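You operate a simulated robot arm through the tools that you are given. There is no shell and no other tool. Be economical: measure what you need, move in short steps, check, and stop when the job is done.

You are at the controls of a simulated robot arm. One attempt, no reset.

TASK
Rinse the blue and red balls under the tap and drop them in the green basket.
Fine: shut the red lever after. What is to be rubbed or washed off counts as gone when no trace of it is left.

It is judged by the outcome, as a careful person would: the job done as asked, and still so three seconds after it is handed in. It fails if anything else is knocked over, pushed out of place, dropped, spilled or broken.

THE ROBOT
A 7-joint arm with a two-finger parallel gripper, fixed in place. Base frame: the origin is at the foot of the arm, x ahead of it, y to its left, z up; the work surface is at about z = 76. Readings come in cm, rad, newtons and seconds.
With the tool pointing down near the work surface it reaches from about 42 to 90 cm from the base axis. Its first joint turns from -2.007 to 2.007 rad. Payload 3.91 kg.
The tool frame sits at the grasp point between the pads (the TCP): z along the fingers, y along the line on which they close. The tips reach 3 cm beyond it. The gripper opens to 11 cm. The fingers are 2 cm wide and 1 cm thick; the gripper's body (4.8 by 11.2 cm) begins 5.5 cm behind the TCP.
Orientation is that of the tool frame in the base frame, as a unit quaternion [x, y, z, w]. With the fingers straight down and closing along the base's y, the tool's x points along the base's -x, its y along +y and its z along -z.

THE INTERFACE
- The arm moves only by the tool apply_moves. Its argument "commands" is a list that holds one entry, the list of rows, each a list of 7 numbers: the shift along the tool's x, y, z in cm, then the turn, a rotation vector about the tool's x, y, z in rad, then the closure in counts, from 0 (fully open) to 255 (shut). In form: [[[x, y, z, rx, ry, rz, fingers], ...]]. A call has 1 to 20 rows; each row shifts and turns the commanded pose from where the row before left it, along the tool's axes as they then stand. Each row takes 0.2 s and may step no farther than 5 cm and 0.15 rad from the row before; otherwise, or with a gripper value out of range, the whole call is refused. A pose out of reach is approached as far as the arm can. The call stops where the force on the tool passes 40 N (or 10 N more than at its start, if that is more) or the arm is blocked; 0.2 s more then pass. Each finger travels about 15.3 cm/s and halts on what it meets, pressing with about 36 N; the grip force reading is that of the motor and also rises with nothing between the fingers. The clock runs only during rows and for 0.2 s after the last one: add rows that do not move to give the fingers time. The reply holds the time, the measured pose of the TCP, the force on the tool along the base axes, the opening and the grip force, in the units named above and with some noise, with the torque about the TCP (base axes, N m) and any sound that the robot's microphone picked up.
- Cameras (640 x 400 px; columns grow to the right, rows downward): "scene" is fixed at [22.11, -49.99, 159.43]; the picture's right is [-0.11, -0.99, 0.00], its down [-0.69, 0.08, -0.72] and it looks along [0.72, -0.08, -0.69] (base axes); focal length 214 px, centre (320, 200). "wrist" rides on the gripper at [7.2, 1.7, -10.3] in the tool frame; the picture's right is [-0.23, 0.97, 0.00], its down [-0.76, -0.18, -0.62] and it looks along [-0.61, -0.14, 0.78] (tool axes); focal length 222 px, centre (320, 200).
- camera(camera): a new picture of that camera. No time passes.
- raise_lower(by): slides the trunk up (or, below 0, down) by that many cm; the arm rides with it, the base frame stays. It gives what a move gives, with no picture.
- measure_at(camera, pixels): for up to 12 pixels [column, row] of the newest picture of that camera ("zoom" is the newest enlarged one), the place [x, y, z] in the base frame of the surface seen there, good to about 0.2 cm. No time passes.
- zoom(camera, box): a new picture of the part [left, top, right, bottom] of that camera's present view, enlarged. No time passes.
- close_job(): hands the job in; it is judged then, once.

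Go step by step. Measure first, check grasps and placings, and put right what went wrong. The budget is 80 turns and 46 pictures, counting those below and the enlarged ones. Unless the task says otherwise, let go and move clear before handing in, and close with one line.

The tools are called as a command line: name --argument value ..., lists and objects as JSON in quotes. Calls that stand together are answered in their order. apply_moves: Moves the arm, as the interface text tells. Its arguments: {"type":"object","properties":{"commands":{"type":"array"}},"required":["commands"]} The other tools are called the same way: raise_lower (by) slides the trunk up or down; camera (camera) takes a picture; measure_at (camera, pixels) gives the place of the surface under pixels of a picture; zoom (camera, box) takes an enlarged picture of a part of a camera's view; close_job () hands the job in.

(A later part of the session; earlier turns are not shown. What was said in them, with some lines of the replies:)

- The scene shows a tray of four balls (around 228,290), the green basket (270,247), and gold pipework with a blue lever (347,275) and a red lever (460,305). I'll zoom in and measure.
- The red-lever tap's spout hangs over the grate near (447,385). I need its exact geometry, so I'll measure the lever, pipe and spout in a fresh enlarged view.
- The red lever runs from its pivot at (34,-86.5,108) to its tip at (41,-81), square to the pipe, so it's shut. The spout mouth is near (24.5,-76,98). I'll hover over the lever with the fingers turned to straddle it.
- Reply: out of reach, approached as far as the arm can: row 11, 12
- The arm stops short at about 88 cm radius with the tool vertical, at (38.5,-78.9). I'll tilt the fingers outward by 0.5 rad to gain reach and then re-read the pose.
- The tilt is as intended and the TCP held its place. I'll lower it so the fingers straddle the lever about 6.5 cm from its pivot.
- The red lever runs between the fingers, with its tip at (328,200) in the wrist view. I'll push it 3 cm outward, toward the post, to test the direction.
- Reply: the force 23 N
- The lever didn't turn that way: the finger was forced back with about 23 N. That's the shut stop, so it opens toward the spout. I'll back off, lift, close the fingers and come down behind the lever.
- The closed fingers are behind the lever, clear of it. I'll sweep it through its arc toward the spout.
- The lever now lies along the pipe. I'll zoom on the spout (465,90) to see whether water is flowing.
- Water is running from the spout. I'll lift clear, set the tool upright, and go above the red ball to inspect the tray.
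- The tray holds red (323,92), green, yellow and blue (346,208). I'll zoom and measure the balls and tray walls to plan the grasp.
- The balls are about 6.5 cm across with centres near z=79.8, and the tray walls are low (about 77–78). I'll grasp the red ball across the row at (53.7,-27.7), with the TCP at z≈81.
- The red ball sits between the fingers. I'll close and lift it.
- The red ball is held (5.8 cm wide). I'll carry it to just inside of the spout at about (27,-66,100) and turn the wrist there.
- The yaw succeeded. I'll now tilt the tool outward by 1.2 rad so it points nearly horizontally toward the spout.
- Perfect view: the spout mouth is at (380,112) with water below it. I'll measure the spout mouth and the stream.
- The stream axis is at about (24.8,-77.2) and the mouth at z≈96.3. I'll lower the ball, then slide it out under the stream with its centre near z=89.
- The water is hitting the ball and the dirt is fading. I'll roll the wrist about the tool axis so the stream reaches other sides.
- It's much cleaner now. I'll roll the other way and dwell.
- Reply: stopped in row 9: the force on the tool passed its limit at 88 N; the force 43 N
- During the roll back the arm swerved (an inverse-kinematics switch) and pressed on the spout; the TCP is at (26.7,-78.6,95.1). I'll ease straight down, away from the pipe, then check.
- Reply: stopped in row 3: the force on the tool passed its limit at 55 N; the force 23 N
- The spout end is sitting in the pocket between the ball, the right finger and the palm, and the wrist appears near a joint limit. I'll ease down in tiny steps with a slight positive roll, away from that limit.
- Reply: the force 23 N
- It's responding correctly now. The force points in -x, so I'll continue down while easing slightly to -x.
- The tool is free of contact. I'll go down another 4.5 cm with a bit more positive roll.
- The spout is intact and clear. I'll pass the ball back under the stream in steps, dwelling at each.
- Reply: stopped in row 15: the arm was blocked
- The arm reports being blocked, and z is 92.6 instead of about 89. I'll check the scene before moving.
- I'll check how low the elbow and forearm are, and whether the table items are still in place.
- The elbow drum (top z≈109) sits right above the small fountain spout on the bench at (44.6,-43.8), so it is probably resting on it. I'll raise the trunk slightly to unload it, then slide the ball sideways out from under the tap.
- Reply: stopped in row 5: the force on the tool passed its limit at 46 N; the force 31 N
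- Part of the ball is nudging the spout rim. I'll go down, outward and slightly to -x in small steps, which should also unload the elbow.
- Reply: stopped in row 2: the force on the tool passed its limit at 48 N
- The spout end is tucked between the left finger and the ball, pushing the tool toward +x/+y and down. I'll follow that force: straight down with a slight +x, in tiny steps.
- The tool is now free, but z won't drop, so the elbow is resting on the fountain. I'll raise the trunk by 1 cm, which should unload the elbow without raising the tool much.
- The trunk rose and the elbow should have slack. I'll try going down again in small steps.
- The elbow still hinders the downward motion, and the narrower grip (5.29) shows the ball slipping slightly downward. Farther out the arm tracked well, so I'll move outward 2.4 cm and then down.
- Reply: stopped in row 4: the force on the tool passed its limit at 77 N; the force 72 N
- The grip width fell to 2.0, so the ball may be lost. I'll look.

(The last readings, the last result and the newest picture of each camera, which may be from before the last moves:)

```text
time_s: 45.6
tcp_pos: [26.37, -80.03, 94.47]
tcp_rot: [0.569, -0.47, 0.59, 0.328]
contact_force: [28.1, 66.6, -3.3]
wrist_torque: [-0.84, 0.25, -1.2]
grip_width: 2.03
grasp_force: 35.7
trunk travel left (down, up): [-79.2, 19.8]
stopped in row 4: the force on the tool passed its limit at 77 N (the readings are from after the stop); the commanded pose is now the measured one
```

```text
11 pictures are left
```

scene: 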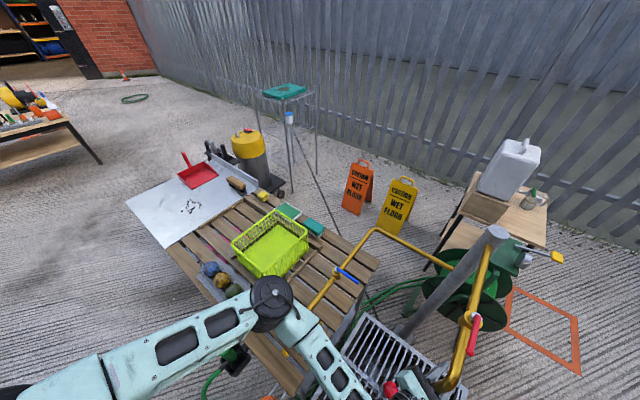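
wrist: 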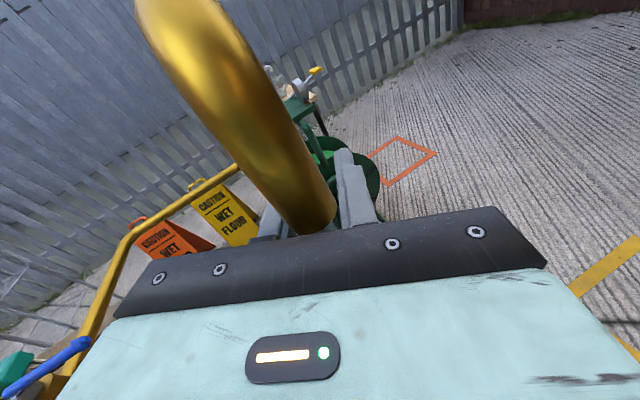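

The ball popped out; it shows at scene pixel (390,388). I'll measure where it rests.

measure_at --camera "scene" --pixels '[[390, 388], [387, 388], [393, 386], [400, 370], [372, 384], [300, 345], [275, 293], [290, 318]]'

zoom --camera "scene" --box '[280, 300, 480, 400]'

```text
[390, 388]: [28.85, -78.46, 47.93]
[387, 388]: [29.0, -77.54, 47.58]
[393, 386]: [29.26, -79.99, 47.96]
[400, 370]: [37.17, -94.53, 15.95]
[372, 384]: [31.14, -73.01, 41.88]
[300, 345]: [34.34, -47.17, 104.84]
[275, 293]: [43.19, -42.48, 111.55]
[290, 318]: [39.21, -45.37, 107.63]
```

```text
3.20 times, centred on (380, 350) of scene
```

zoom: 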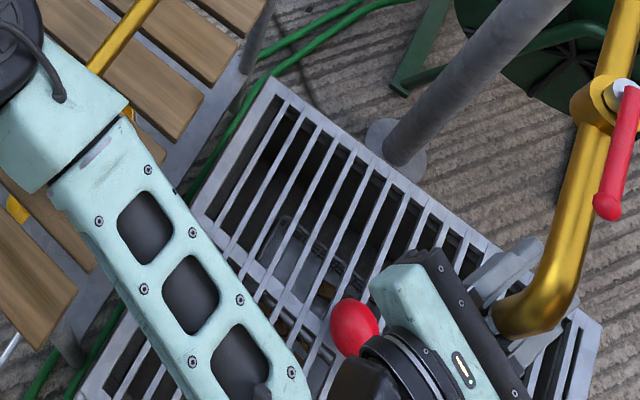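

The ball is resting on the grate at about (29.5,-78,45), so it can be recovered. I'll open the fingers fully so the spout can slide out between them.

apply_moves --commands '[[[0, 0, 0, 0, 0, 0, 0], [0, 0, 0, 0, 0, 0, 0], [0, 0, -0.5, 0, 0, 0, 0], [0, 0, -0.5, 0, 0, 0, 0], [0, 0, 0, 0, 0, 0, 0]]]'

raise_lower --by 2.5

```text
time_s: 46.8
tcp_pos: [24.76, -79.65, 94.72]
tcp_rot: [0.563, -0.474, 0.588, 0.335]
contact_force: [-0.8, 0.3, 0.6]
wrist_torque: [-0.03, 0.02, 0.0]
grip_width: 11.0
grasp_force: 0.1
trunk travel left (down, up): [-79.2, 19.8]
```

```text
time_s: 47.5
tcp_pos: [25.04, -79.78, 97.2]
tcp_rot: [0.563, -0.474, 0.589, 0.333]
contact_force: [0.5, -0.6, 0.2]
wrist_torque: [0.0, 0.03, -0.01]
grip_width: 10.99
grasp_force: 0.0
trunk travel left (down, up): [-81.7, 17.3]
```

The tool is free of contact. I'll retreat straight back along the tool axis so the spout slides out between the open fingers.

apply_moves --commands '[[[0, 0, -1.2, 0, 0, 0, 0], [0, 0, -1.2, 0, 0, 0, 0], [0, 0, -1.2, 0, 0, 0, 0], [0, 0, -1.2, 0, 0, 0, 0], [0, 0, -1.2, 0, 0, 0, 0], [0, 0, -1.2, 0, 0, 0, 0], [0, 0, -1.2, 0, 0, 0, 0], [0, 0, 0, 0, 0, 0, 0]]]'

```text
time_s: 49.5
tcp_pos: [20.19, -73.02, 101.17]
tcp_rot: [0.531, -0.477, 0.605, 0.353]
contact_force: [0.6, -0.1, 0.0]
wrist_torque: [0.0, 0.03, 0.0]
grip_width: 10.96
grasp_force: 0.0
trunk travel left (down, up): [-81.7, 17.3]
stopped in row 8: the arm was blocked; the commanded pose is now the measured one
```

The fingers are now clear of the spout, but the elbow is rubbing again. I'll raise the trunk well up so the whole arm clears the bench.

raise_lower --by 16

camera --camera "scene"

```text
time_s: 51.3
tcp_pos: [20.42, -73.02, 117.25]
tcp_rot: [0.532, -0.476, 0.605, 0.352]
contact_force: [0.0, 0.3, 0.0]
wrist_torque: [0.0, -0.03, 0.02]
grip_width: 10.97
grasp_force: 0.2
trunk travel left (down, up): [-97.7, 1.3]
```

```text
9 pictures are left
```

scene: 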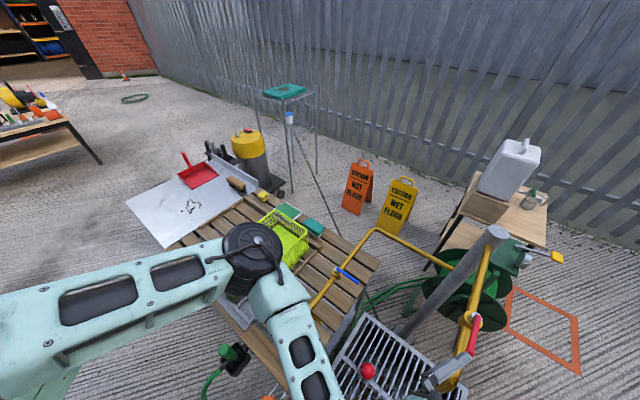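

The arm is clear of everything, nothing on the bench has moved, and the red ball is on the grate at (368,370). I'll set the tool upright and yaw back, and measure the ball.

measure_at --camera "scene" --pixels '[[368, 371], [368, 366], [363, 371], [373, 371], [368, 376], [390, 385], [350, 370], [330, 370], [400, 345], [465, 340], [355, 340], [470, 350]]'

apply_moves --commands '[[[0, 0, 0, 0, -0.14, 0, 0], [0, 0, 0, 0, -0.14, 0, 0], [0, 0, 0, 0, -0.14, 0, 0], [0, 0, 0, 0, -0.14, 0, 0], [0, 0, 0, 0, -0.14, 0, 0], [0, 0, 0, 0, -0.14, 0, 0], [0, 0, 0, 0, -0.14, 0, 0], [0, 0, 0, 0, -0.14, 0, 0], [0, 0, 0, 0, -0.14, 0, 0], [0, 0, 0, 0, -0.14, 0, 0], [0, 0, 0, 0, -0.14, 0, 0], [0, 0, 0, 0, 0, 0.14, 0], [0, 0, 0, 0, 0, 0.14, 0], [0, 0, 0, 0, 0, 0.14, 0], [0, 0, 0, 0, 0, 0.14, 0], [0, 0, 0, 0, 0, 0.14, 0], [0, 0, 0, 0, 0, 0.14, 0], [0, 0, 0, 0, 0, 0.14, 0], [0, 0, 0, 0, 0, 0, 0]]]'

```text
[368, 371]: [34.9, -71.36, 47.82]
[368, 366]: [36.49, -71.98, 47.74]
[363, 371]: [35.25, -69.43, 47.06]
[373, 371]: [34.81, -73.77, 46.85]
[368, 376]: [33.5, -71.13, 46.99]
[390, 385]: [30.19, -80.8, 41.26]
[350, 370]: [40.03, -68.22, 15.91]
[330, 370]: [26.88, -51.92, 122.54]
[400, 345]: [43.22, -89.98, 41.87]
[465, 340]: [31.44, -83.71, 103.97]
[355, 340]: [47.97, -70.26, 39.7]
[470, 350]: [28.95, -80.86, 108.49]
```

```text
time_s: 55.3
tcp_pos: [20.29, -73.02, 116.82]
tcp_rot: [-0.43, 0.897, -0.016, 0.098]
contact_force: [-0.4, 0.1, 0.1]
wrist_torque: [0.04, -0.05, 0.02]
grip_width: 11.03
grasp_force: 0.1
trunk travel left (down, up): [-97.7, 1.3]
```

The ball is now on the grate around (35.7,-71.2,45). I'll finish uprighting, yaw the wrist back toward its natural mid-range (fingers closing along (0.7,0.7)), and hover above the ball.

apply_moves --commands '[[[0, 0, 0, -0.057, 0.082, 0, 0], [0, 0, 0, -0.057, 0.082, 0, 0], [0, 0, 0, 0, 0, 0.14, 0], [0, 0, 0, 0, 0, 0.14, 0], [0, 0, 0, 0, 0, 0.14, 0], [0, 0, 0, 0, 0, 0.14, 0], [0, 0, 0, 0, 0, 0.14, 0], [0, 0, 0, 0, 0, 0.14, 0], [0, 0, 0, 0, 0, 0.14, 0], [0, 0, 0, 0, 0, 0.14, 0], [0, 0, 0, 0, 0, 0.14, 0], [0, 0, 0, 0, 0, 0.14, 0], [0, 0, 0, 0, 0, 0.14, 0], [0, 0, 0, 0, 0, 0.14, 0], [-2.38, 3.0, 0, 0, 0, 0, 0], [-2.38, 3.0, 0, 0, 0, 0, 0], [-2.38, 3.0, 0, 0, 0, 0, 0], [-2.38, 3.0, 0, 0, 0, 0, 0], [0, 0, 0, 0, 0, 0, 0]]]'

camera --camera "scene"

```text
time_s: 59.3
tcp_pos: [35.61, -71.18, 116.86]
tcp_rot: [0.382, 0.924, 0.0, -0.001]
contact_force: [0.2, -0.1, -0.5]
wrist_torque: [-0.02, 0.04, -0.01]
grip_width: 10.99
grasp_force: 0.1
trunk travel left (down, up): [-97.7, 1.3]
```

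```text
8 pictures are left
```

scene: 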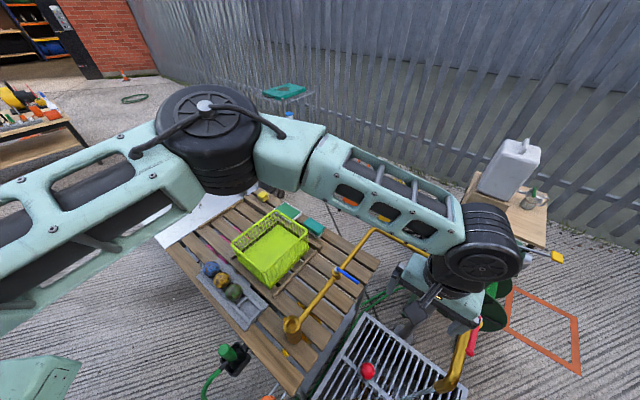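

The ball is still in place at (368,371). The elbow is swung out sideways now, so I'll measure its height before lowering the trunk.

measure_at --camera "scene" --pixels '[[205, 105], [210, 180], [290, 150], [380, 190], [450, 240], [480, 265], [50, 230], [180, 180], [250, 190], [368, 371], [440, 330], [390, 225]]'

```text
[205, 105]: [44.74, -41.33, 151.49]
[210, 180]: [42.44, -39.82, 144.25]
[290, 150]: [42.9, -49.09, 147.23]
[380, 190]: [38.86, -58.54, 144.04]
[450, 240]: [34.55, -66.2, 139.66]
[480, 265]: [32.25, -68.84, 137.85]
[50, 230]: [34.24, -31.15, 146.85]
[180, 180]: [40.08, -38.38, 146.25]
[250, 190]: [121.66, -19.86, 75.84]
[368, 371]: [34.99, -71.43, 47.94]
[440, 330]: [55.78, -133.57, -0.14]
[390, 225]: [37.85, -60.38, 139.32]
```

The elbow (z≈151, over the bench) must stay high. I'll lower the arm first at this trunk height, which straightens it, down to z≈74 above the ball, and check before lowering the trunk.

apply_moves --commands '[[[-0.03, -0.07, 4.3, 0, 0, 0, 0], [-0.03, -0.07, 4.3, 0, 0, 0, 0], [-0.03, -0.07, 4.3, 0, 0, 0, 0], [-0.03, -0.07, 4.3, 0, 0, 0, 0], [-0.03, -0.07, 4.3, 0, 0, 0, 0], [-0.03, -0.07, 4.3, 0, 0, 0, 0], [-0.03, -0.07, 4.3, 0, 0, 0, 0], [-0.03, -0.07, 4.3, 0, 0, 0, 0], [-0.03, -0.07, 4.3, 0, 0, 0, 0], [-0.03, -0.07, 4.3, 0, 0, 0, 0], [0, 0, 0, 0, 0, 0, 0]]]'

camera --camera "scene"

```text
time_s: 61.9
tcp_pos: [37.31, -75.94, 84.53]
tcp_rot: [0.382, 0.922, -0.048, 0.044]
contact_force: [0.4, 0.5, 0.0]
wrist_torque: [0.01, 0.01, -0.02]
grip_width: 10.99
grasp_force: 0.0
out of reach, approached as far as the arm can: row 9, 10
trunk travel left (down, up): [-97.7, 1.3]
stopped in row 11: the arm was blocked; the commanded pose is now the measured one
```

```text
7 pictures are left
```

scene: 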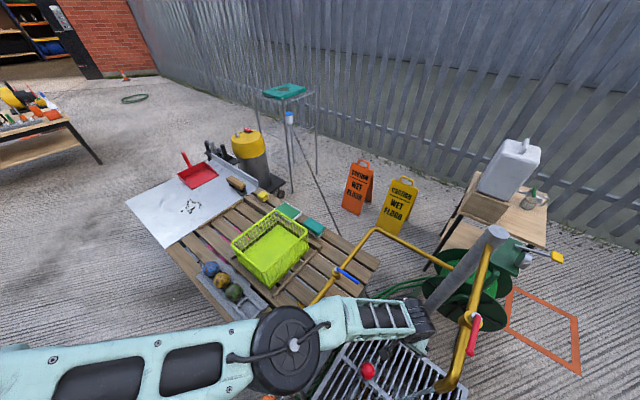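

Blocked at z=84.5 with a slight tilt: some link is touching something. I'll measure the elbow, forearm and wrist.

measure_at --camera "scene" --pixels '[[285, 330], [285, 375], [330, 315], [345, 340], [380, 315], [400, 330], [425, 325], [318, 345], [350, 300], [325, 390], [368, 371], [292, 325]]'

zoom --camera "scene" --box '[240, 270, 490, 400]'

```text
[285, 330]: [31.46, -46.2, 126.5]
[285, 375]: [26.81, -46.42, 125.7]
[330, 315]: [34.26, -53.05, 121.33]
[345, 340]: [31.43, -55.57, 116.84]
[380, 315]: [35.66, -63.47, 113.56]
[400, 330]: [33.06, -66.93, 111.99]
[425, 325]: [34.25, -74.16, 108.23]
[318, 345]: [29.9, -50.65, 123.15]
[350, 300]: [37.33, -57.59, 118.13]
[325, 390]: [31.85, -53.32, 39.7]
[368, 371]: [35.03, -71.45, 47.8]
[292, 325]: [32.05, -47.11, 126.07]
```

```text
2.56 times, centred on (365, 335) of scene
```

zoom: 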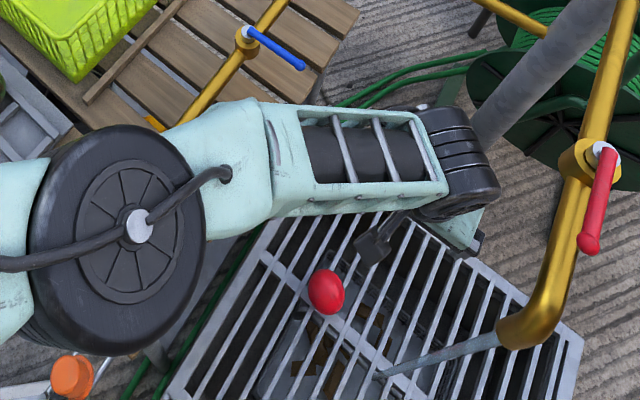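

No contact is visible, so this looks like the arm's extension limit. I'll straighten the tool over the ball at z≈83.5, then lower the trunk in stages.

apply_moves --commands '[[[0, 0, -1, -0.03, 0.06, 0, 0], [0, 0, 0, -0.025, 0.057, 0, 0], [2.1, 0.7, 0.6, 0, 0, 0, 0], [2.1, 0.7, 0.6, 0, 0, 0, 0], [0, 0, 0, 0, 0, 0, 0]]]'

raise_lower --by -20

```text
time_s: 63.1
tcp_pos: [35.17, -69.29, 83.55]
tcp_rot: [0.382, 0.924, 0.003, -0.002]
contact_force: [-0.5, -0.7, 0.6]
wrist_torque: [0.0, 0.0, -0.01]
grip_width: 10.99
grasp_force: 0.1
out of reach, approached as far as the arm can: row 1, 2
trunk travel left (down, up): [-97.7, 1.3]
```

```text
time_s: 65.3
tcp_pos: [35.12, -69.25, 63.64]
tcp_rot: [0.383, 0.924, 0.004, -0.002]
contact_force: [0.2, -0.9, 0.4]
wrist_torque: [-0.01, 0.0, 0.0]
grip_width: 11.0
grasp_force: 0.0
trunk travel left (down, up): [-77.7, 21.3]
```

It followed cleanly to z=63.6. I'll centre over the ball and then lower another 10 cm.

apply_moves --commands '[[[-1.0, -0.86, 0, 0, 0, 0, 0], [-1.0, -0.86, 0, 0, 0, 0, 0], [0, 0, 0, 0, 0, 0, 0]]]'

raise_lower --by -10

```text
time_s: 66.1
tcp_pos: [35.25, -72.09, 63.67]
tcp_rot: [0.382, 0.924, 0.005, -0.002]
contact_force: [-0.4, -0.4, 0.3]
wrist_torque: [-0.02, 0.02, -0.02]
grip_width: 10.98
grasp_force: 0.1
trunk travel left (down, up): [-77.7, 21.3]
```

```text
time_s: 67.4
tcp_pos: [35.34, -71.81, 53.59]
tcp_rot: [0.382, 0.924, 0.004, -0.002]
contact_force: [-0.8, -0.2, 0.8]
wrist_torque: [-0.01, -0.02, -0.01]
grip_width: 11.0
grasp_force: 0.0
trunk travel left (down, up): [-67.7, 31.3]
```

Tracking is exact so far. I'll do one wrist check of the ball's alignment before going lower.

camera --camera "wrist"

```text
5 pictures are left
```

wrist: 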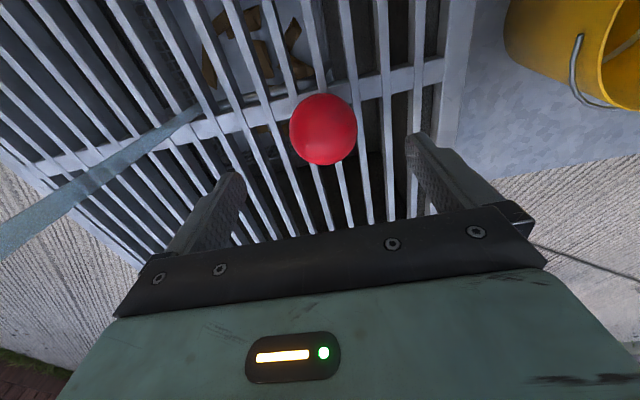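

The ball is centred between the fingers and looks clean. I'll lower the last 7.2 cm.

measure_at --camera "wrist" --pixels '[[323, 128], [295, 130], [353, 125], [340, 180]]'

raise_lower --by -7.2

```text
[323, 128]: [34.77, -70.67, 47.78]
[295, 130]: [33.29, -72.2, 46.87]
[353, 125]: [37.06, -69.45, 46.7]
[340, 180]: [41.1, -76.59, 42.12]
```

```text
time_s: 68.5
tcp_pos: [35.3, -72.19, 47.01]
tcp_rot: [0.383, 0.924, 0.001, 0.001]
contact_force: [0.1, -1.0, -1.0]
wrist_torque: [0.0, -0.02, -0.02]
grip_width: 10.99
grasp_force: 0.1
trunk travel left (down, up): [-60.5, 38.5]
```

The ball centre is at about (35.3,-71.5,45.1). I'll make a small correction, close, and read the grip.

apply_moves --commands '[[[0.4, 0.35, 0.6, 0, 0, 0, 0], [0, 0, 0, 0, 0, 0, 100], [0, 0, 0, 0, 0, 0, 255], [0, 0, 0, 0, 0, 0, 255], [0, 0, 0, 0, 0, 0, 255], [0, 0, 0, 0, 0, 0, 255]]]'

raise_lower --by 37.2

```text
time_s: 69.9
tcp_pos: [35.13, -72.25, 46.99]
tcp_rot: [0.387, 0.922, -0.002, 0.004]
contact_force: [1.1, -0.3, -1.0]
wrist_torque: [0.0, 0.03, 0.01]
grip_width: 5.69
grasp_force: 36.1
trunk travel left (down, up): [-60.5, 38.5]
```

```text
time_s: 73.5
tcp_pos: [35.46, -71.71, 83.41]
tcp_rot: [0.383, 0.924, 0.003, 0.001]
contact_force: [0.0, 1.0, -0.8]
wrist_torque: [0.02, 0.02, 0.02]
grip_width: 5.72
grasp_force: 36.1
trunk travel left (down, up): [-97.7, 1.3]
```

The ball is held again (5.7 cm). I'll lift the arm to z≈113 and carry it over the basket centre, near (77,-36).

apply_moves --commands '[[[0, 0, -4.2, 0, 0, 0, 255], [0, 0, -4.2, 0, 0, 0, 255], [0, 0, -4.2, 0, 0, 0, 255], [0, 0, -4.2, 0, 0, 0, 255], [0, 0, -4.2, 0, 0, 0, 255], [0, 0, -4.2, 0, 0, 0, 255], [0, 0, -4.2, 0, 0, 0, 255], [-0.34, 4.55, 0, 0, 0, 0, 255], [-0.34, 4.55, 0, 0, 0, 0, 255], [-0.34, 4.55, 0, 0, 0, 0, 255], [-0.34, 4.55, 0, 0, 0, 0, 255], [-0.34, 4.55, 0, 0, 0, 0, 255], [-0.34, 4.55, 0, 0, 0, 0, 255], [-0.34, 4.55, 0, 0, 0, 0, 255], [-0.34, 4.55, 0, 0, 0, 0, 255], [-0.34, 4.55, 0, 0, 0, 0, 255], [-0.34, 4.55, 0, 0, 0, 0, 255], [-0.34, 4.55, 0, 0, 0, 0, 255], [-0.34, 4.55, 0, 0, 0, 0, 255]]]'

apply_moves --commands '[[[0, 0, 0, 0, 0, -0.131, 255], [0, 0, 0, 0, 0, -0.131, 255], [0, 0, 0, 0, 0, -0.131, 255], [0, 0, 0, 0, 0, -0.131, 255], [0, 0, 0, 0, 0, -0.131, 255], [0, 0, 0, 0, 0, -0.131, 255], [0, 0, 0, 0, 0, 0, 255]]]'

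raise_lower --by -18

```text
time_s: 77.5
tcp_pos: [76.93, -35.86, 112.78]
tcp_rot: [0.384, 0.923, 0.005, -0.003]
contact_force: [0.3, -1.0, -0.2]
wrist_torque: [0.01, 0.01, -0.04]
grip_width: 5.69
grasp_force: 36.6
trunk travel left (down, up): [-97.7, 1.3]
```

```text
time_s: 79.1
tcp_pos: [76.82, -35.86, 112.64]
tcp_rot: [-0.001, 1.0, 0.004, -0.001]
contact_force: [-0.5, -0.2, -0.3]
wrist_torque: [-0.03, 0.0, -0.01]
grip_width: 5.69
grasp_force: 35.9
trunk travel left (down, up): [-97.7, 1.3]
```

```text
time_s: 81.1
tcp_pos: [76.72, -35.94, 94.66]
tcp_rot: [-0.001, 1.0, 0.005, 0.0]
contact_force: [0.0, -0.1, -0.9]
wrist_torque: [-0.01, 0.02, -0.02]
grip_width: 5.7
grasp_force: 36.3
trunk travel left (down, up): [-79.7, 19.3]
```

The ball is over the basket at z=94.7. I'll lower it in, release and lift.

apply_moves --commands '[[[0, 0, 3, 0, 0, 0, 255], [0, 0, 3, 0, 0, 0, 255], [0, 0, 3, 0, 0, 0, 255], [0, 0, 0, 0, 0, 0, 255], [0, 0, 0, 0, 0, 0, 120], [0, 0, 0, 0, 0, 0, 60], [0, 0, 0, 0, 0, 0, 60], [0, 0, -3, 0, 0, 0, 60], [0, 0, -4, 0, 0, 0, 60], [0, 0, -4, 0, 0, 0, 60], [0, 0, -4, 0, 0, 0, 60], [0, 0, 0, 0, 0, 0, 60]]]'

camera --camera "wrist"

```text
time_s: 83.7
tcp_pos: [76.88, -36.08, 100.65]
tcp_rot: [-0.001, 1.0, 0.004, 0.0]
contact_force: [-0.4, 0.2, 0.2]
wrist_torque: [-0.01, 0.02, 0.01]
grip_width: 8.45
grasp_force: 0.0
trunk travel left (down, up): [-79.7, 19.3]
```

```text
4 pictures are left
```

wrist: 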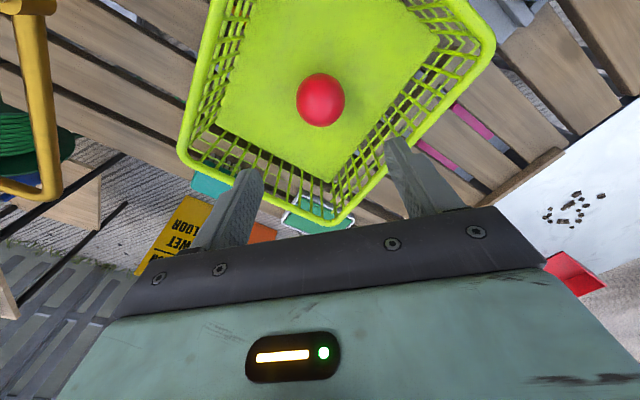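

The red ball lies clean in the basket at (320,100). Before picking the blue ball I'll refine its centre from the existing scene picture and go above it.

measure_at --camera "scene" --pixels '[[210, 269], [204, 269], [216, 269], [210, 263], [210, 275], [206, 264], [214, 264]]'

apply_moves --commands '[[[0, 0, 0, 0, 0, -0.131, 40], [0, 0, 0, 0, 0, -0.131, 40], [0, 0, 0, 0, 0, -0.131, 40], [0, 0, 0, 0, 0, -0.131, 40], [0, 0, 0, 0, 0, -0.131, 40], [0, 0, 0, 0, 0, -0.13, 40], [-2.06, 3.71, 0, 0, 0, 0, 40], [-2.06, 3.71, 0, 0, 0, 0, 40], [-2.06, 3.71, 0, 0, 0, 0, 40], [-2.06, 3.71, 0, 0, 0, 0, 40], [-2.06, 3.71, 0, 0, 0, 0, 40], [-2.06, 3.71, 0, 0, 0, 0, 40], [0, 0, 0, 0, 0, 0, 40]]]'

```text
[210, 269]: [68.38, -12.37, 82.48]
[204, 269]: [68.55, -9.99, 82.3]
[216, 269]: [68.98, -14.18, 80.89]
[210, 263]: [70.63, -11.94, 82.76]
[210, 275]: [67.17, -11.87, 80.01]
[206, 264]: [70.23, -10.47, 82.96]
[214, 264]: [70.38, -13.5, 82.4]
```

```text
time_s: 86.5
tcp_pos: [69.85, -11.39, 100.89]
tcp_rot: [-0.383, 0.924, 0.005, 0.001]
contact_force: [0.4, -0.6, 0.4]
wrist_torque: [0.0, 0.0, -0.03]
grip_width: 9.25
grasp_force: 0.1
trunk travel left (down, up): [-79.7, 19.3]
```

A sphere fit puts the blue ball's centre at (69.9,-11.5,80.2), right under the tool. I'll descend, grasp and lift.

apply_moves --commands '[[[0, 0, 4, 0, 0, 0, 40], [0, 0, 4, 0, 0, 0, 40], [0, 0, 4, 0, 0, 0, 40], [0, 0, 4, 0, 0, 0, 40], [0, 0, 4, 0, 0, 0, 40], [0, 0, 0, 0, 0, 0, 40], [0, 0, 0, 0, 0, 0, 150], [0, 0, 0, 0, 0, 0, 255], [0, 0, 0, 0, 0, 0, 255], [0, 0, 0, 0, 0, 0, 255], [0, 0, -2, 0, 0, 0, 255], [0, 0, -4, 0, 0, 0, 255], [0, 0, -4, 0, 0, 0, 255], [0, 0, -4, 0, 0, 0, 255], [0, 0, -4, 0, 0, 0, 255], [0, 0, 0, 0, 0, 0, 255]]]'

raise_lower --by 14

```text
time_s: 89.9
tcp_pos: [69.65, -11.58, 98.9]
tcp_rot: [-0.383, 0.924, 0.004, 0.0]
contact_force: [-0.9, 0.1, -3.6]
wrist_torque: [0.27, -0.26, -0.01]
grip_width: 6.56
grasp_force: 36.3
trunk travel left (down, up): [-79.7, 19.3]
```

```text
time_s: 91.6
tcp_pos: [69.68, -11.56, 112.84]
tcp_rot: [-0.383, 0.924, 0.004, 0.001]
contact_force: [-0.1, 0.4, -3.3]
wrist_torque: [0.24, -0.23, -0.01]
grip_width: 6.52
grasp_force: 36.1
trunk travel left (down, up): [-93.7, 5.3]
```

The width of 6.5 and the extra 3.3 N with a torque are suspicious: I may have caught the tray too. I'll look before doing anything else.

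camera --camera "wrist"

```text
3 pictures are left
```

wrist: 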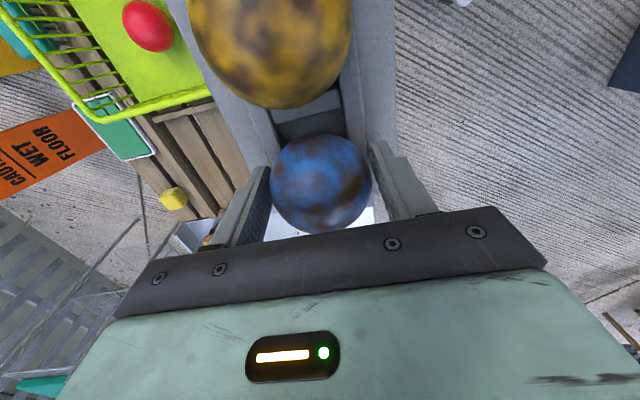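

Yes, the tray (with yellow and green) came up with the ball, pinched by its rails. I'll lower it back exactly along the same path, gently.

raise_lower --by -14

apply_moves --commands '[[[0, 0, 2, 0, 0, 0, 255], [0, 0, 2, 0, 0, 0, 255], [0, 0, 2, 0, 0, 0, 255], [0, 0, 2, 0, 0, 0, 255], [0, 0, 2, 0, 0, 0, 255], [0, 0, 2, 0, 0, 0, 255], [0, 0, 2, 0, 0, 0, 255], [0, 0, 1, 0, 0, 0, 255], [0, 0, 1, 0, 0, 0, 255], [0, 0, 0.5, 0, 0, 0, 255], [0, 0, 0.5, 0, 0, 0, 255], [0, 0, 0.5, 0, 0, 0, 255], [0, 0, 0.3, 0, 0, 0, 255], [0, 0, 0.2, 0, 0, 0, 255], [0, 0, 0, 0, 0, 0, 255], [0, 0, 0, 0, 0, 0, 255]]]'

```text
time_s: 93.3
tcp_pos: [69.65, -11.39, 98.91]
tcp_rot: [-0.383, 0.924, 0.004, 0.001]
contact_force: [-1.2, 0.3, -2.8]
wrist_torque: [0.24, -0.22, 0.0]
grip_width: 6.52
grasp_force: 36.3
trunk travel left (down, up): [-79.7, 19.3]
```

```text
time_s: 96.7
tcp_pos: [69.67, -11.47, 80.87]
tcp_rot: [-0.384, 0.923, 0.004, 0.001]
contact_force: [-1.5, -0.5, -1.1]
wrist_torque: [-0.19, 0.09, -0.06]
grip_width: 6.57
grasp_force: 35.7
trunk travel left (down, up): [-79.7, 19.3]
```

The tray is back on the bench. I'll open, rise 1.1 cm so the tips clear the rails, regrip, and lift 3 cm as a test.

apply_moves --commands '[[[0, 0, 0, 0, 0, 0, 95], [0, 0, 0, 0, 0, 0, 80], [0, 0, 0, 0, 0, 0, 65], [0, 0, 0, 0, 0, 0, 55], [0, 0, -0.6, 0, 0, 0, 55], [0, 0, -0.6, 0, 0, 0, 55], [0, 0, 0, 0, 0, 0, 80], [0, 0, 0, 0, 0, 0, 110], [0, 0, 0, 0, 0, 0, 150], [0, 0, 0, 0, 0, 0, 255], [0, 0, 0, 0, 0, 0, 255], [0, 0, -1, 0, 0, 0, 255], [0, 0, -1, 0, 0, 0, 255], [0, 0, -1, 0, 0, 0, 255], [0, 0, 0, 0, 0, 0, 255]]]'

```text
time_s: 99.9
tcp_pos: [69.5, -11.43, 85.15]
tcp_rot: [-0.384, 0.923, 0.004, 0.001]
contact_force: [-0.3, -0.4, -0.9]
wrist_torque: [-0.02, -0.03, -0.02]
grip_width: 5.7
grasp_force: 36.1
trunk travel left (down, up): [-79.7, 19.3]
```

A clean grip this time (5.7 cm, no torque). I'll lift, raise the trunk, and carry it to the staging point inside the tap.

apply_moves --commands '[[[0, 0, -3.5, 0, 0, 0, 255], [0, 0, -3.5, 0, 0, 0, 255], [0, 0, -3.5, 0, 0, 0, 255], [0, 0, -3.5, 0, 0, 0, 255]]]'

raise_lower --by 14

apply_moves --commands '[[[4.48, -0.47, 0, 0, 0, 0, 255], [4.48, -0.47, 0, 0, 0, 0, 255], [4.48, -0.47, 0, 0, 0, 0, 255], [4.48, -0.47, 0, 0, 0, 0, 255], [4.48, -0.47, 0, 0, 0, 0, 255], [4.48, -0.47, 0, 0, 0, 0, 255], [4.48, -0.47, 0, 0, 0, 0, 255], [4.48, -0.47, 0, 0, 0, 0, 255], [4.48, -0.47, 0, 0, 0, 0, 255], [4.48, -0.47, 0, 0, 0, 0, 255], [4.48, -0.47, 0, 0, 0, 0, 255], [4.48, -0.47, 0, 0, 0, 0, 255], [4.48, -0.47, 0, 0, 0, 0, 255], [4.48, -0.47, 0, 0, 0, 0, 255], [4.48, -0.47, 0, 0, 0, 0, 255]]]'

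apply_moves --commands '[[[0, 0, 0, 0, 0, 0.137, 255], [0, 0, 0, 0, 0, 0.137, 255], [0, 0, 0, 0, 0, 0.137, 255], [0, 0, 0, 0, 0, 0.137, 255], [0, 0, 0, 0, 0, 0.137, 255], [0, 0, 0, 0, 0, 0.137, 255], [0, 0, 0, 0, 0, 0.137, 255], [0, 0, 0, 0, 0, 0.137, 255], [0, 0, 0, 0, 0, 0.137, 255], [0, 0, 0, 0, 0, 0.137, 255], [0, 0, 0, 0, 0, 0.137, 255], [0, 0, 0, 0, 0, 0.137, 255], [0, 0, 0, 0, 0, 0.137, 255], [0, 0, 0, 0, 0, 0.137, 255], [0, 0, 0, 0, 0, 0.137, 255], [0, 0, 0, 0, 0, 0, 255]]]'

```text
time_s: 100.9
tcp_pos: [69.68, -11.54, 99.22]
tcp_rot: [-0.383, 0.924, 0.005, 0.0]
contact_force: [0.0, -0.1, -0.9]
wrist_torque: [0.0, -0.01, 0.03]
grip_width: 5.7
grasp_force: 35.7
trunk travel left (down, up): [-79.7, 19.3]
```

```text
time_s: 102.5
tcp_pos: [69.62, -11.43, 113.15]
tcp_rot: [-0.384, 0.923, 0.004, 0.001]
contact_force: [-0.2, -0.6, -1.1]
wrist_torque: [-0.01, -0.03, -0.01]
grip_width: 5.69
grasp_force: 36.1
trunk travel left (down, up): [-93.7, 5.3]
```

```text
time_s: 105.8
tcp_pos: [27.28, -64.0, 112.87]
tcp_rot: [-0.384, 0.924, 0.004, 0.001]
contact_force: [-0.3, 1.2, -0.3]
wrist_torque: [-0.06, 0.04, 0.0]
grip_width: 5.71
grasp_force: 36.9
trunk travel left (down, up): [-93.7, 5.3]
```

```text
time_s: 109.2
tcp_pos: [27.22, -64.12, 112.61]
tcp_rot: [0.594, 0.805, 0.002, -0.003]
contact_force: [0.1, -0.1, -0.4]
wrist_torque: [0.01, -0.02, 0.0]
grip_width: 5.7
grasp_force: 35.7
trunk travel left (down, up): [-93.7, 5.3]
```

The yaw is done in the wrist's natural range. Now I'll tilt outward 1.2 rad, with the camera side underneath this time.

apply_moves --commands '[[[0, 0, 0, 0, -0.15, 0, 255], [0, 0, 0, 0, -0.15, 0, 255], [0, 0, 0, 0, -0.15, 0, 255], [0, 0, 0, 0, -0.15, 0, 255], [0, 0, 0, 0, -0.15, 0, 255], [0, 0, 0, 0, -0.15, 0, 255], [0, 0, 0, 0, -0.15, 0, 255], [0, 0, 0, 0, -0.15, 0, 255], [0, 0, 0, 0, 0, 0, 255]]]'

```text
time_s: 111.2
tcp_pos: [27.24, -64.04, 112.76]
tcp_rot: [0.49, 0.667, -0.333, 0.452]
contact_force: [0.4, 0.4, -0.9]
wrist_torque: [-0.01, 0.01, 0.0]
grip_width: 5.72
grasp_force: 36.6
trunk travel left (down, up): [-93.7, 5.3]
```

Good. I'll lower straight down 24 cm to z≈88.8 at this radius and check tracking.

apply_moves --commands '[[[3.72, 0, 1.48, 0, 0, 0, 255], [3.72, 0, 1.48, 0, 0, 0, 255], [3.72, 0, 1.48, 0, 0, 0, 255], [3.72, 0, 1.48, 0, 0, 0, 255], [3.72, 0, 1.48, 0, 0, 0, 255], [3.72, 0, 1.48, 0, 0, 0, 255], [0, 0, 0, 0, 0, 0, 255]]]'

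```text
time_s: 112.8
tcp_pos: [27.36, -63.94, 88.86]
tcp_rot: [0.49, 0.668, -0.331, 0.452]
contact_force: [0.9, -0.3, 0.1]
wrist_torque: [0.03, 0.03, -0.01]
grip_width: 5.7
grasp_force: 35.8
trunk travel left (down, up): [-93.7, 5.3]
```

Tracking is exact. I'll slide out under the stream and dwell.

apply_moves --commands '[[[-0.62, -1.06, 1.57, 0, 0, 0, 255], [-0.62, -1.06, 1.57, 0, 0, 0, 255], [-0.62, -1.06, 1.57, 0, 0, 0, 255], [-0.62, -1.06, 1.57, 0, 0, 0, 255], [-0.62, -1.06, 1.57, 0, 0, 0, 255], [-0.62, -1.06, 1.57, 0, 0, 0, 255], [0, 0, 0, 0, 0, 0, 255], [0, 0, 0, 0, 0, 0, 255], [0, 0, 0, 0, 0, 0, 255], [0, 0, 0, 0, 0, 0, 255], [0, 0, 0, 0, 0, 0, 255], [0, 0, 0, 0, 0, 0, 255], [0, 0, 0, 0, 0, 0, 255], [0, 0, 0, 0, 0, 0, 255], [0, 0, 0, 0, 0, 0, 255], [0, 0, 0, 0, 0, 0, 255], [0, 0, 0, 0, 0, 0, 255]]]'

```text
time_s: 116.3
tcp_pos: [24.11, -75.6, 88.74]
tcp_rot: [0.491, 0.667, -0.332, 0.452]
contact_force: [0.8, 0.0, -1.0]
wrist_torque: [0.0, -0.01, -0.01]
grip_width: 5.69
grasp_force: 36.3
trunk travel left (down, up): [-93.7, 5.3]
```

Position held. I'll roll gently +0.6 rad, dwell, and check that the arm stays put.

apply_moves --commands '[[[0, 0, 0, 0, 0, 0.12, 255], [0, 0, 0, 0, 0, 0.12, 255], [0, 0, 0, 0, 0, 0.12, 255], [0, 0, 0, 0, 0, 0.12, 255], [0, 0, 0, 0, 0, 0.12, 255], [0, 0, 0, 0, 0, 0, 255], [0, 0, 0, 0, 0, 0, 255], [0, 0, 0, 0, 0, 0, 255], [0, 0, 0, 0, 0, 0, 255], [0, 0, 0, 0, 0, 0, 255], [0, 0, 0, 0, 0, 0, 255], [0, 0, 0, 0, 0, 0, 255], [0, 0, 0, 0, 0, 0, 255]]]'

apply_moves --commands '[[[0, 0, 0, 0, 0, -0.12, 255], [0, 0, 0, 0, 0, -0.12, 255], [0, 0, 0, 0, 0, -0.12, 255], [0, 0, 0, 0, 0, -0.12, 255], [0, 0, 0, 0, 0, -0.12, 255], [0, 0, 0, 0, 0, 0, 255], [0, 0, 0, 0, 0, 0, 255], [0, 0, 0, 0, 0, 0, 255]]]'

```text
time_s: 119.2
tcp_pos: [24.14, -75.59, 88.69]
tcp_rot: [0.666, 0.492, -0.182, 0.53]
contact_force: [-0.3, -0.1, 0.0]
wrist_torque: [0.01, 0.0, 0.02]
grip_width: 5.72
grasp_force: 35.3
trunk travel left (down, up): [-93.7, 5.3]
```

```text
time_s: 121.0
tcp_pos: [24.2, -75.55, 88.62]
tcp_rot: [0.491, 0.667, -0.332, 0.451]
contact_force: [0.5, 0.0, -0.6]
wrist_torque: [0.01, -0.01, 0.0]
grip_width: 5.7
grasp_force: 35.6
trunk travel left (down, up): [-93.7, 5.3]
```

That tracked well. Now I'll roll the other way, dwell and return.

apply_moves --commands '[[[0, 0, 0, 0, 0, -0.12, 255], [0, 0, 0, 0, 0, -0.12, 255], [0, 0, 0, 0, 0, -0.12, 255], [0, 0, 0, 0, 0, -0.12, 255], [0, 0, 0, 0, 0, -0.12, 255], [0, 0, 0, 0, 0, 0, 255], [0, 0, 0, 0, 0, 0, 255], [0, 0, 0, 0, 0, 0, 255], [0, 0, 0, 0, 0, 0, 255], [0, 0, 0, 0, 0, 0, 255], [0, 0, 0, 0, 0, 0, 255], [0, 0, 0, 0, 0, 0, 255], [0, 0, 0, 0, 0, 0, 255], [0, 0, 0, 0, 0, 0.12, 255], [0, 0, 0, 0, 0, 0.12, 255], [0, 0, 0, 0, 0, 0.12, 255], [0, 0, 0, 0, 0, 0.12, 255], [0, 0, 0, 0, 0, 0.12, 255]]]'

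camera --camera "wrist"

```text
time_s: 124.8
tcp_pos: [24.21, -75.47, 88.69]
tcp_rot: [0.492, 0.666, -0.332, 0.452]
contact_force: [0.0, 0.9, -0.2]
wrist_torque: [-0.04, 0.06, -0.02]
grip_width: 5.7
grasp_force: 36.1
trunk travel left (down, up): [-93.7, 5.3]
```

```text
2 pictures are left
```

wrist: 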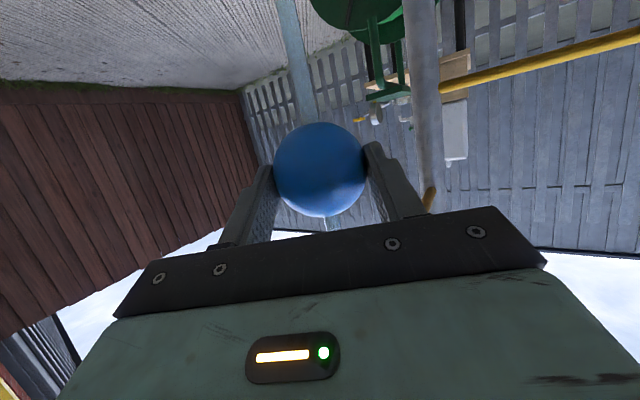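

The blue ball looks clean even from below. I'll dwell one more second, retrace out, lift and set the tool upright.

apply_moves --commands '[[[0, 0, 0, 0, 0, 0, 255], [0, 0, 0, 0, 0, 0, 255], [0, 0, 0, 0, 0, 0, 255], [0, 0, 0, 0, 0, 0, 255], [0, 0, 0, 0, 0, 0, 255], [0.62, 1.06, -1.57, 0, 0, 0, 255], [0.62, 1.06, -1.57, 0, 0, 0, 255], [0.62, 1.06, -1.57, 0, 0, 0, 255], [0.62, 1.06, -1.57, 0, 0, 0, 255], [0.62, 1.06, -1.57, 0, 0, 0, 255], [0.62, 1.06, -1.57, 0, 0, 0, 255], [-3.72, 0, -1.48, 0, 0, 0, 255], [-3.72, 0, -1.48, 0, 0, 0, 255], [-3.72, 0, -1.48, 0, 0, 0, 255], [-3.72, 0, -1.48, 0, 0, 0, 255], [-3.72, 0, -1.48, 0, 0, 0, 255], [-3.72, 0, -1.48, 0, 0, 0, 255], [0, 0, 0, 0, 0, 0, 255]]]'

apply_moves --commands '[[[0, 0, 0, 0, 0.15, 0, 255], [0, 0, 0, 0, 0.15, 0, 255], [0, 0, 0, 0, 0.15, 0, 255], [0, 0, 0, 0, 0.15, 0, 255], [0, 0, 0, 0, 0.15, 0, 255], [0, 0, 0, 0, 0.15, 0, 255], [0, 0, 0, 0, 0.15, 0, 255], [0, 0, 0, 0, 0.15, 0, 255], [0, 0, 0, 0, 0, -0.14, 255], [0, 0, 0, 0, 0, -0.14, 255], [0, 0, 0, 0, 0, -0.14, 255], [0, 0, 0, 0, 0, -0.14, 255], [0, 0, 0, 0, 0, -0.14, 255], [0, 0, 0, 0, 0, -0.14, 255], [0, 0, 0, 0, 0, -0.14, 255], [0, 0, 0, 0, 0, -0.14, 255], [0, 0, 0, 0, 0, -0.14, 255], [0, 0, 0, 0, 0, 0, 255]]]'

```text
time_s: 128.6
tcp_pos: [27.07, -63.98, 112.66]
tcp_rot: [0.491, 0.666, -0.333, 0.451]
contact_force: [-0.1, 0.4, -0.2]
wrist_torque: [0.01, 0.01, 0.0]
grip_width: 5.68
grasp_force: 36.4
trunk travel left (down, up): [-93.7, 5.3]
```

```text
time_s: 132.3
tcp_pos: [27.33, -64.05, 112.75]
tcp_rot: [0.003, 1.0, 0.006, -0.001]
contact_force: [0.1, -0.3, 0.2]
wrist_torque: [0.02, 0.03, -0.02]
grip_width: 5.69
grasp_force: 35.7
trunk travel left (down, up): [-93.7, 5.3]
```

Upright and still holding. Red sits at about (76.8,-36) in the basket, so I'll bring blue over (81,-32.5) and lower the trunk.

apply_moves --commands '[[[-3.84, 2.25, 0, 0, 0, 0, 255], [-3.84, 2.25, 0, 0, 0, 0, 255], [-3.84, 2.25, 0, 0, 0, 0, 255], [-3.84, 2.25, 0, 0, 0, 0, 255], [-3.84, 2.25, 0, 0, 0, 0, 255], [-3.84, 2.25, 0, 0, 0, 0, 255], [-3.84, 2.25, 0, 0, 0, 0, 255], [-3.84, 2.25, 0, 0, 0, 0, 255], [-3.84, 2.25, 0, 0, 0, 0, 255], [-3.84, 2.25, 0, 0, 0, 0, 255], [-3.84, 2.25, 0, 0, 0, 0, 255], [-3.84, 2.25, 0, 0, 0, 0, 255], [-3.84, 2.25, 0, 0, 0, 0, 255], [-3.84, 2.25, 0, 0, 0, 0, 255], [0, 0, 0, 0, 0, 0, 255]]]'

raise_lower --by -16

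```text
time_s: 135.6
tcp_pos: [81.35, -32.87, 112.92]
tcp_rot: [0.004, 1.0, 0.005, 0.0]
contact_force: [-0.2, -0.4, 0.4]
wrist_torque: [0.0, -0.01, -0.01]
grip_width: 5.7
grasp_force: 36.4
trunk travel left (down, up): [-93.7, 5.3]
```

```text
time_s: 137.4
tcp_pos: [81.26, -33.01, 96.86]
tcp_rot: [0.005, 1.0, 0.005, 0.0]
contact_force: [-0.2, -0.2, 0.3]
wrist_torque: [-0.01, 0.02, 0.04]
grip_width: 5.69
grasp_force: 35.6
trunk travel left (down, up): [-77.7, 21.3]
```

Now I'll lower into the basket, release and lift.

apply_moves --commands '[[[0, 0.4, 2.8, 0, 0, 0, 255], [0, 0, 2.8, 0, 0, 0, 255], [0, 0, 2.8, 0, 0, 0, 255], [0, 0, 0, 0, 0, 0, 255], [0, 0, 0, 0, 0, 0, 110], [0, 0, 0, 0, 0, 0, 90], [0, 0, 0, 0, 0, 0, 85], [0, 0, 0, 0, 0, 0, 85], [0, 0, -3, 0, 0, 0, 85], [0, 0, -4, 0, 0, 0, 85], [0, 0, -4, 0, 0, 0, 85], [0, 0, -4, 0, 0, 0, 85], [0, 0, 0, 0, 0, 0, 85]]]'

```text
time_s: 137.9
tcp_pos: [81.54, -32.55, 93.01]
tcp_rot: [0.004, 1.0, 0.005, 0.002]
contact_force: [-1.5, 0.6, 8.9]
wrist_torque: [0.31, -0.06, 0.13]
grip_width: 5.71
grasp_force: 35.5
trunk travel left (down, up): [-77.7, 21.3]
stopped in row 2: the force on the tool passed its limit at 43 N (the readings are from after the stop); the commanded pose is now the measured one
```

A finger touched the basket's far rim; recomputing from the wrist view, the basket centre is about (75.3,-36). I'll lift and use the free spot at (70.5,-34) instead.

apply_moves --commands '[[[0, 0, -2, 0, 0, 0, 255], [0, 0, -2, 0, 0, 0, 255], [0, 0, -1, 0, 0, 0, 255], [3.67, -0.48, 0, 0, 0, 0, 255], [3.67, -0.48, 0, 0, 0, 0, 255], [3.67, -0.48, 0, 0, 0, 0, 255], [0, 0, 0, 0, 0, 0, 255]]]'

camera --camera "wrist"

```text
time_s: 139.6
tcp_pos: [70.34, -33.93, 97.68]
tcp_rot: [0.004, 1.0, 0.006, 0.001]
contact_force: [0.1, -1.1, 0.0]
wrist_torque: [-0.02, 0.0, 0.0]
grip_width: 5.71
grasp_force: 36.0
trunk travel left (down, up): [-77.7, 21.3]
```

```text
1 pictures are left
```

wrist: 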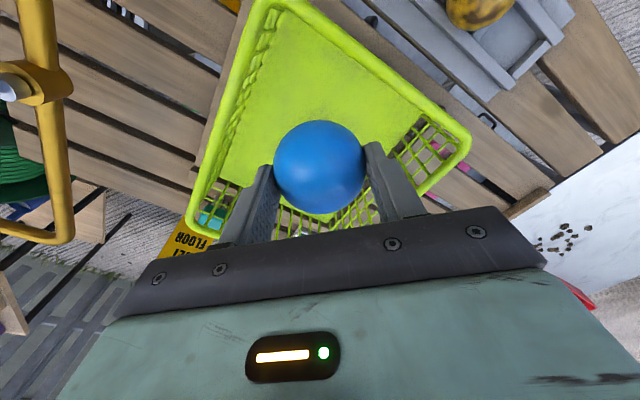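

The blue ball is clean and red is hidden behind it. I'll measure the rim here to confirm the free spot.

measure_at --camera "wrist" --pixels '[[268, 8], [466, 135], [190, 228], [330, 50], [372, 70], [240, 100], [300, 80], [400, 215], [285, 215], [345, 100], [300, 225], [440, 205]]'

```text
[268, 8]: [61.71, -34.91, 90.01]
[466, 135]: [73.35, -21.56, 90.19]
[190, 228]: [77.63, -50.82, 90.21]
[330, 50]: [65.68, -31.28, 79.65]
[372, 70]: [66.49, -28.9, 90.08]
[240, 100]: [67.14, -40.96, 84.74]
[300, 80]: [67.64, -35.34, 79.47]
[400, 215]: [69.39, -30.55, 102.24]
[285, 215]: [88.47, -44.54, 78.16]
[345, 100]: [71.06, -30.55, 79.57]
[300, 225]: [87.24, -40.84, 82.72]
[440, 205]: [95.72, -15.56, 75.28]
```

The rim is unmoved (z=90) and the floor at (71,-31) is free. I'll lower to z≈86.5, release and lift.

apply_moves --commands '[[[0.2, 0, 2.8, 0, 0, 0, 255], [0, 0, 2.8, 0, 0, 0, 255], [0, 0, 2.8, 0, 0, 0, 255], [0, 0, 2.8, 0, 0, 0, 255], [0, 0, 0, 0, 0, 0, 255], [0, 0, 0, 0, 0, 0, 110], [0, 0, 0, 0, 0, 0, 90], [0, 0, 0, 0, 0, 0, 85], [0, 0, 0, 0, 0, 0, 85], [0, 0, -3, 0, 0, 0, 85], [0, 0, -4, 0, 0, 0, 85], [0, 0, -4, 0, 0, 0, 85], [0, 0, -4, 0, 0, 0, 85], [0, 0, 0, 0, 0, 0, 85]]]'

```text
time_s: 142.6
tcp_pos: [70.29, -34.0, 101.71]
tcp_rot: [0.005, 1.0, 0.006, 0.0]
contact_force: [0.5, -0.3, 0.3]
wrist_torque: [0.02, -0.02, -0.01]
grip_width: 7.35
grasp_force: 0.0
trunk travel left (down, up): [-77.7, 21.3]
```

Blue is released in the basket. Next I'll shut the red lever: close the fingers, rise, and return to the tilted pose above the tap.

apply_moves --commands '[[[0, 0, -4.8, 0, 0, 0, 85], [0, 0, -4.8, 0, 0, 0, 120], [0, 0, -4.8, 0, 0, 0, 255], [0, 0, -4.8, 0, 0, 0, 255], [3.28, -3.67, 0, 0, 0, 0, 255], [3.28, -3.67, 0, 0, 0, 0, 255], [3.28, -3.67, 0, 0, 0, 0, 255], [3.28, -3.67, 0, 0, 0, 0, 255], [3.28, -3.67, 0, 0, 0, 0, 255], [3.28, -3.67, 0, 0, 0, 0, 255], [3.28, -3.67, 0, 0, 0, 0, 255], [3.28, -3.67, 0, 0, 0, 0, 255], [3.28, -3.67, 0, 0, 0, 0, 255], [3.28, -3.67, 0, 0, 0, 0, 255], [3.28, -3.67, 0, 0, 0, 0, 255], [3.28, -3.67, 0, 0, 0, 0, 255], [0, 0, 0, 0, 0, 0, 255]]]'

apply_moves --commands '[[[0, 0, 0, 0, 0, -0.134, 255], [0, 0, 0, 0, 0, -0.134, 255], [0, 0, 0, 0, 0, -0.134, 255], [0, 0, 0, 0, 0, -0.134, 255], [0, 0, 0, 0, 0, -0.134, 255], [0, 0, 0, 0.121, 0.03, 0, 255], [0, 0, 0, 0.121, 0.03, 0, 255], [0, 0, 0, 0.121, 0.03, 0, 255], [0, 0, 0, 0.121, 0.03, 0, 255], [0, 0, 0, 0, 0, 0, 255]]]'

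```text
time_s: 146.2
tcp_pos: [30.32, -78.04, 120.24]
tcp_rot: [0.004, 1.0, 0.005, 0.0]
contact_force: [-0.2, -1.1, -0.7]
wrist_torque: [0.01, -0.02, 0.01]
grip_width: 0.02
grasp_force: 36.1
trunk travel left (down, up): [-77.7, 21.3]
```

```text
time_s: 148.3
tcp_pos: [30.54, -77.88, 120.33]
tcp_rot: [-0.315, 0.917, -0.243, 0.023]
contact_force: [-0.8, 0.3, 0.2]
wrist_torque: [0.0, -0.01, 0.0]
grip_width: 0.01
grasp_force: 35.7
trunk travel left (down, up): [-77.7, 21.3]
```

In pose. I'll move to the far side of the lever (now lying along the pipe) and come down to lever height.

apply_moves --commands '[[[2.05, -0.71, 0.64, 0, 0, 0, 255], [2.05, -0.71, 0.64, 0, 0, 0, 255], [2.05, -0.71, 0.64, 0, 0, 0, 255], [-0.32, 1.32, 2.49, 0, 0, 0, 255], [-0.32, 1.32, 2.49, 0, 0, 0, 255], [-0.32, 1.32, 2.49, 0, 0, 0, 255], [-0.32, 1.32, 2.49, 0, 0, 0, 255], [0, 0, 0, 0, 0, 0, 255]]]'

```text
time_s: 150.2
tcp_pos: [27.14, -83.71, 108.99]
tcp_rot: [-0.314, 0.918, -0.241, 0.024]
contact_force: [0.0, 0.6, 0.0]
wrist_torque: [0.01, 0.05, -0.04]
grip_width: 0.01
grasp_force: 35.6
trunk travel left (down, up): [-77.7, 21.3]
```

The tool is exactly in position. I'll sweep the lever back to shut.

apply_moves --commands '[[[-1.56, 0.1, -0.26, 0, 0, 0, 255], [-1.04, 0.16, -0.22, 0, 0, 0, 255], [-1.04, 0.16, -0.22, 0, 0, 0, 255], [-1.07, -0.175, -0.05, 0, 0, 0, 255], [-1.07, -0.175, -0.05, 0, 0, 0, 255], [-0.95, -0.48, 0.13, 0, 0, 0, 255], [-0.95, -0.48, 0.13, 0, 0, 0, 255], [-0.735, -0.74, 0.295, 0, 0, 0, 255], [-0.735, -0.74, 0.295, 0, 0, 0, 255], [-0.365, -0.715, 0.33, 0, 0, 0, 255], [-0.365, -0.715, 0.33, 0, 0, 0, 255], [-0.07, -0.44, 0.22, 0, 0, 0, 255]]]'

```text
time_s: 152.8
tcp_pos: [37.36, -80.94, 108.93]
tcp_rot: [-0.315, 0.918, -0.239, 0.023]
contact_force: [-8.9, 14.0, 2.8]
wrist_torque: [0.18, 0.14, 0.16]
grip_width: 0.0
grasp_force: 35.8
trunk travel left (down, up): [-77.7, 21.3]
```

The lever met its shut stop (16 N). I'll back off, lift, and return to the start area so the final picture is unobstructed.

apply_moves --commands '[[[0.06, 1.77, -0.93, 0, 0, 0, 255], [0.43, -1.75, -3.3, 0, 0, 0, 255], [0.43, -1.75, -3.3, 0, 0, 0, 255], [0.43, -1.75, -3.3, 0, 0, 0, 255], [0.43, -1.75, -3.3, 0, 0, 0, 255], [-3.6, 0.93, -2.48, 0, 0, 0, 255], [-3.6, 0.93, -2.48, 0, 0, 0, 255], [-3.6, 0.93, -2.48, 0, 0, 0, 255], [-3.6, 0.93, -2.48, 0, 0, 0, 255], [-3.6, 0.93, -2.48, 0, 0, 0, 255], [-3.6, 0.93, -2.48, 0, 0, 0, 255], [-3.6, 0.93, -2.48, 0, 0, 0, 255], [-3.6, 0.93, -2.48, 0, 0, 0, 255], [-3.6, 0.93, -2.48, 0, 0, 0, 255], [-3.6, 0.93, -2.48, 0, 0, 0, 255], [-3.6, 0.93, -2.48, 0, 0, 0, 255], [-3.6, 0.93, -2.48, 0, 0, 0, 255], [0, 0, 0, 0, 0, 0, 100]]]'

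camera --camera "scene"

```text
time_s: 156.6
tcp_pos: [58.97, -34.02, 140.39]
tcp_rot: [-0.314, 0.918, -0.242, 0.024]
contact_force: [-0.9, 1.1, -0.7]
wrist_torque: [0.0, 0.01, -0.01]
grip_width: 6.69
grasp_force: 0.1
trunk travel left (down, up): [-77.7, 21.3]
```

```text
0 pictures are left
```

scene: 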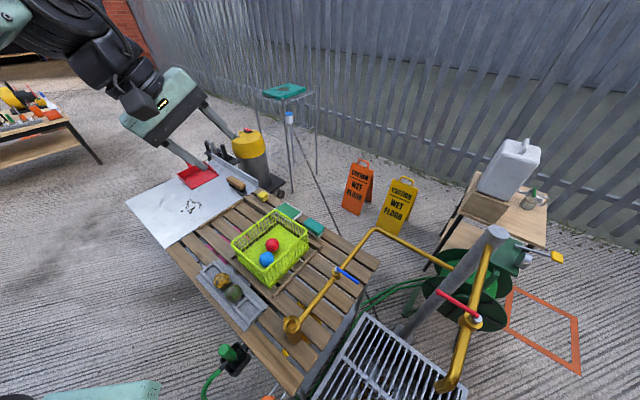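

The lever is back as at the start, no stream shows below the spout, and both balls are in the basket. I'll check the tray and lever positions against the start values.

measure_at --camera "scene" --pixels '[[222, 281], [234, 292], [441, 291], [476, 316], [247, 306], [252, 318], [240, 330], [272, 244], [266, 258], [210, 268], [438, 394], [205, 262]]'

```text
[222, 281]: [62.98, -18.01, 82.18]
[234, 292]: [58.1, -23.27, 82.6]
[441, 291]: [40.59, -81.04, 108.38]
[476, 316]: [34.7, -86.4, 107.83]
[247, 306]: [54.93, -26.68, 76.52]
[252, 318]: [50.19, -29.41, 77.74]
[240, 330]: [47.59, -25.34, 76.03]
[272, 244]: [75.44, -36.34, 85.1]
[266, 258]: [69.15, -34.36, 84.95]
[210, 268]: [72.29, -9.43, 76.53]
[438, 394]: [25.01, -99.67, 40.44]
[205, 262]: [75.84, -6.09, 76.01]
```

The tray, the yellow and green balls, and the lever are all within about 0.2 cm of where they started. No water shows at the spout, and the red and blue balls are in the basket, so I'm handing in.

close_job

```text
The job is handed in.
```

The red and blue balls are rinsed and in the green basket, with no dirt visible in the last pictures, and the red lever is shut. The red ball slipped onto the grate once and I recovered it. I also lifted the ball tray by accident, and put it back within 0.2 cm of where it was.
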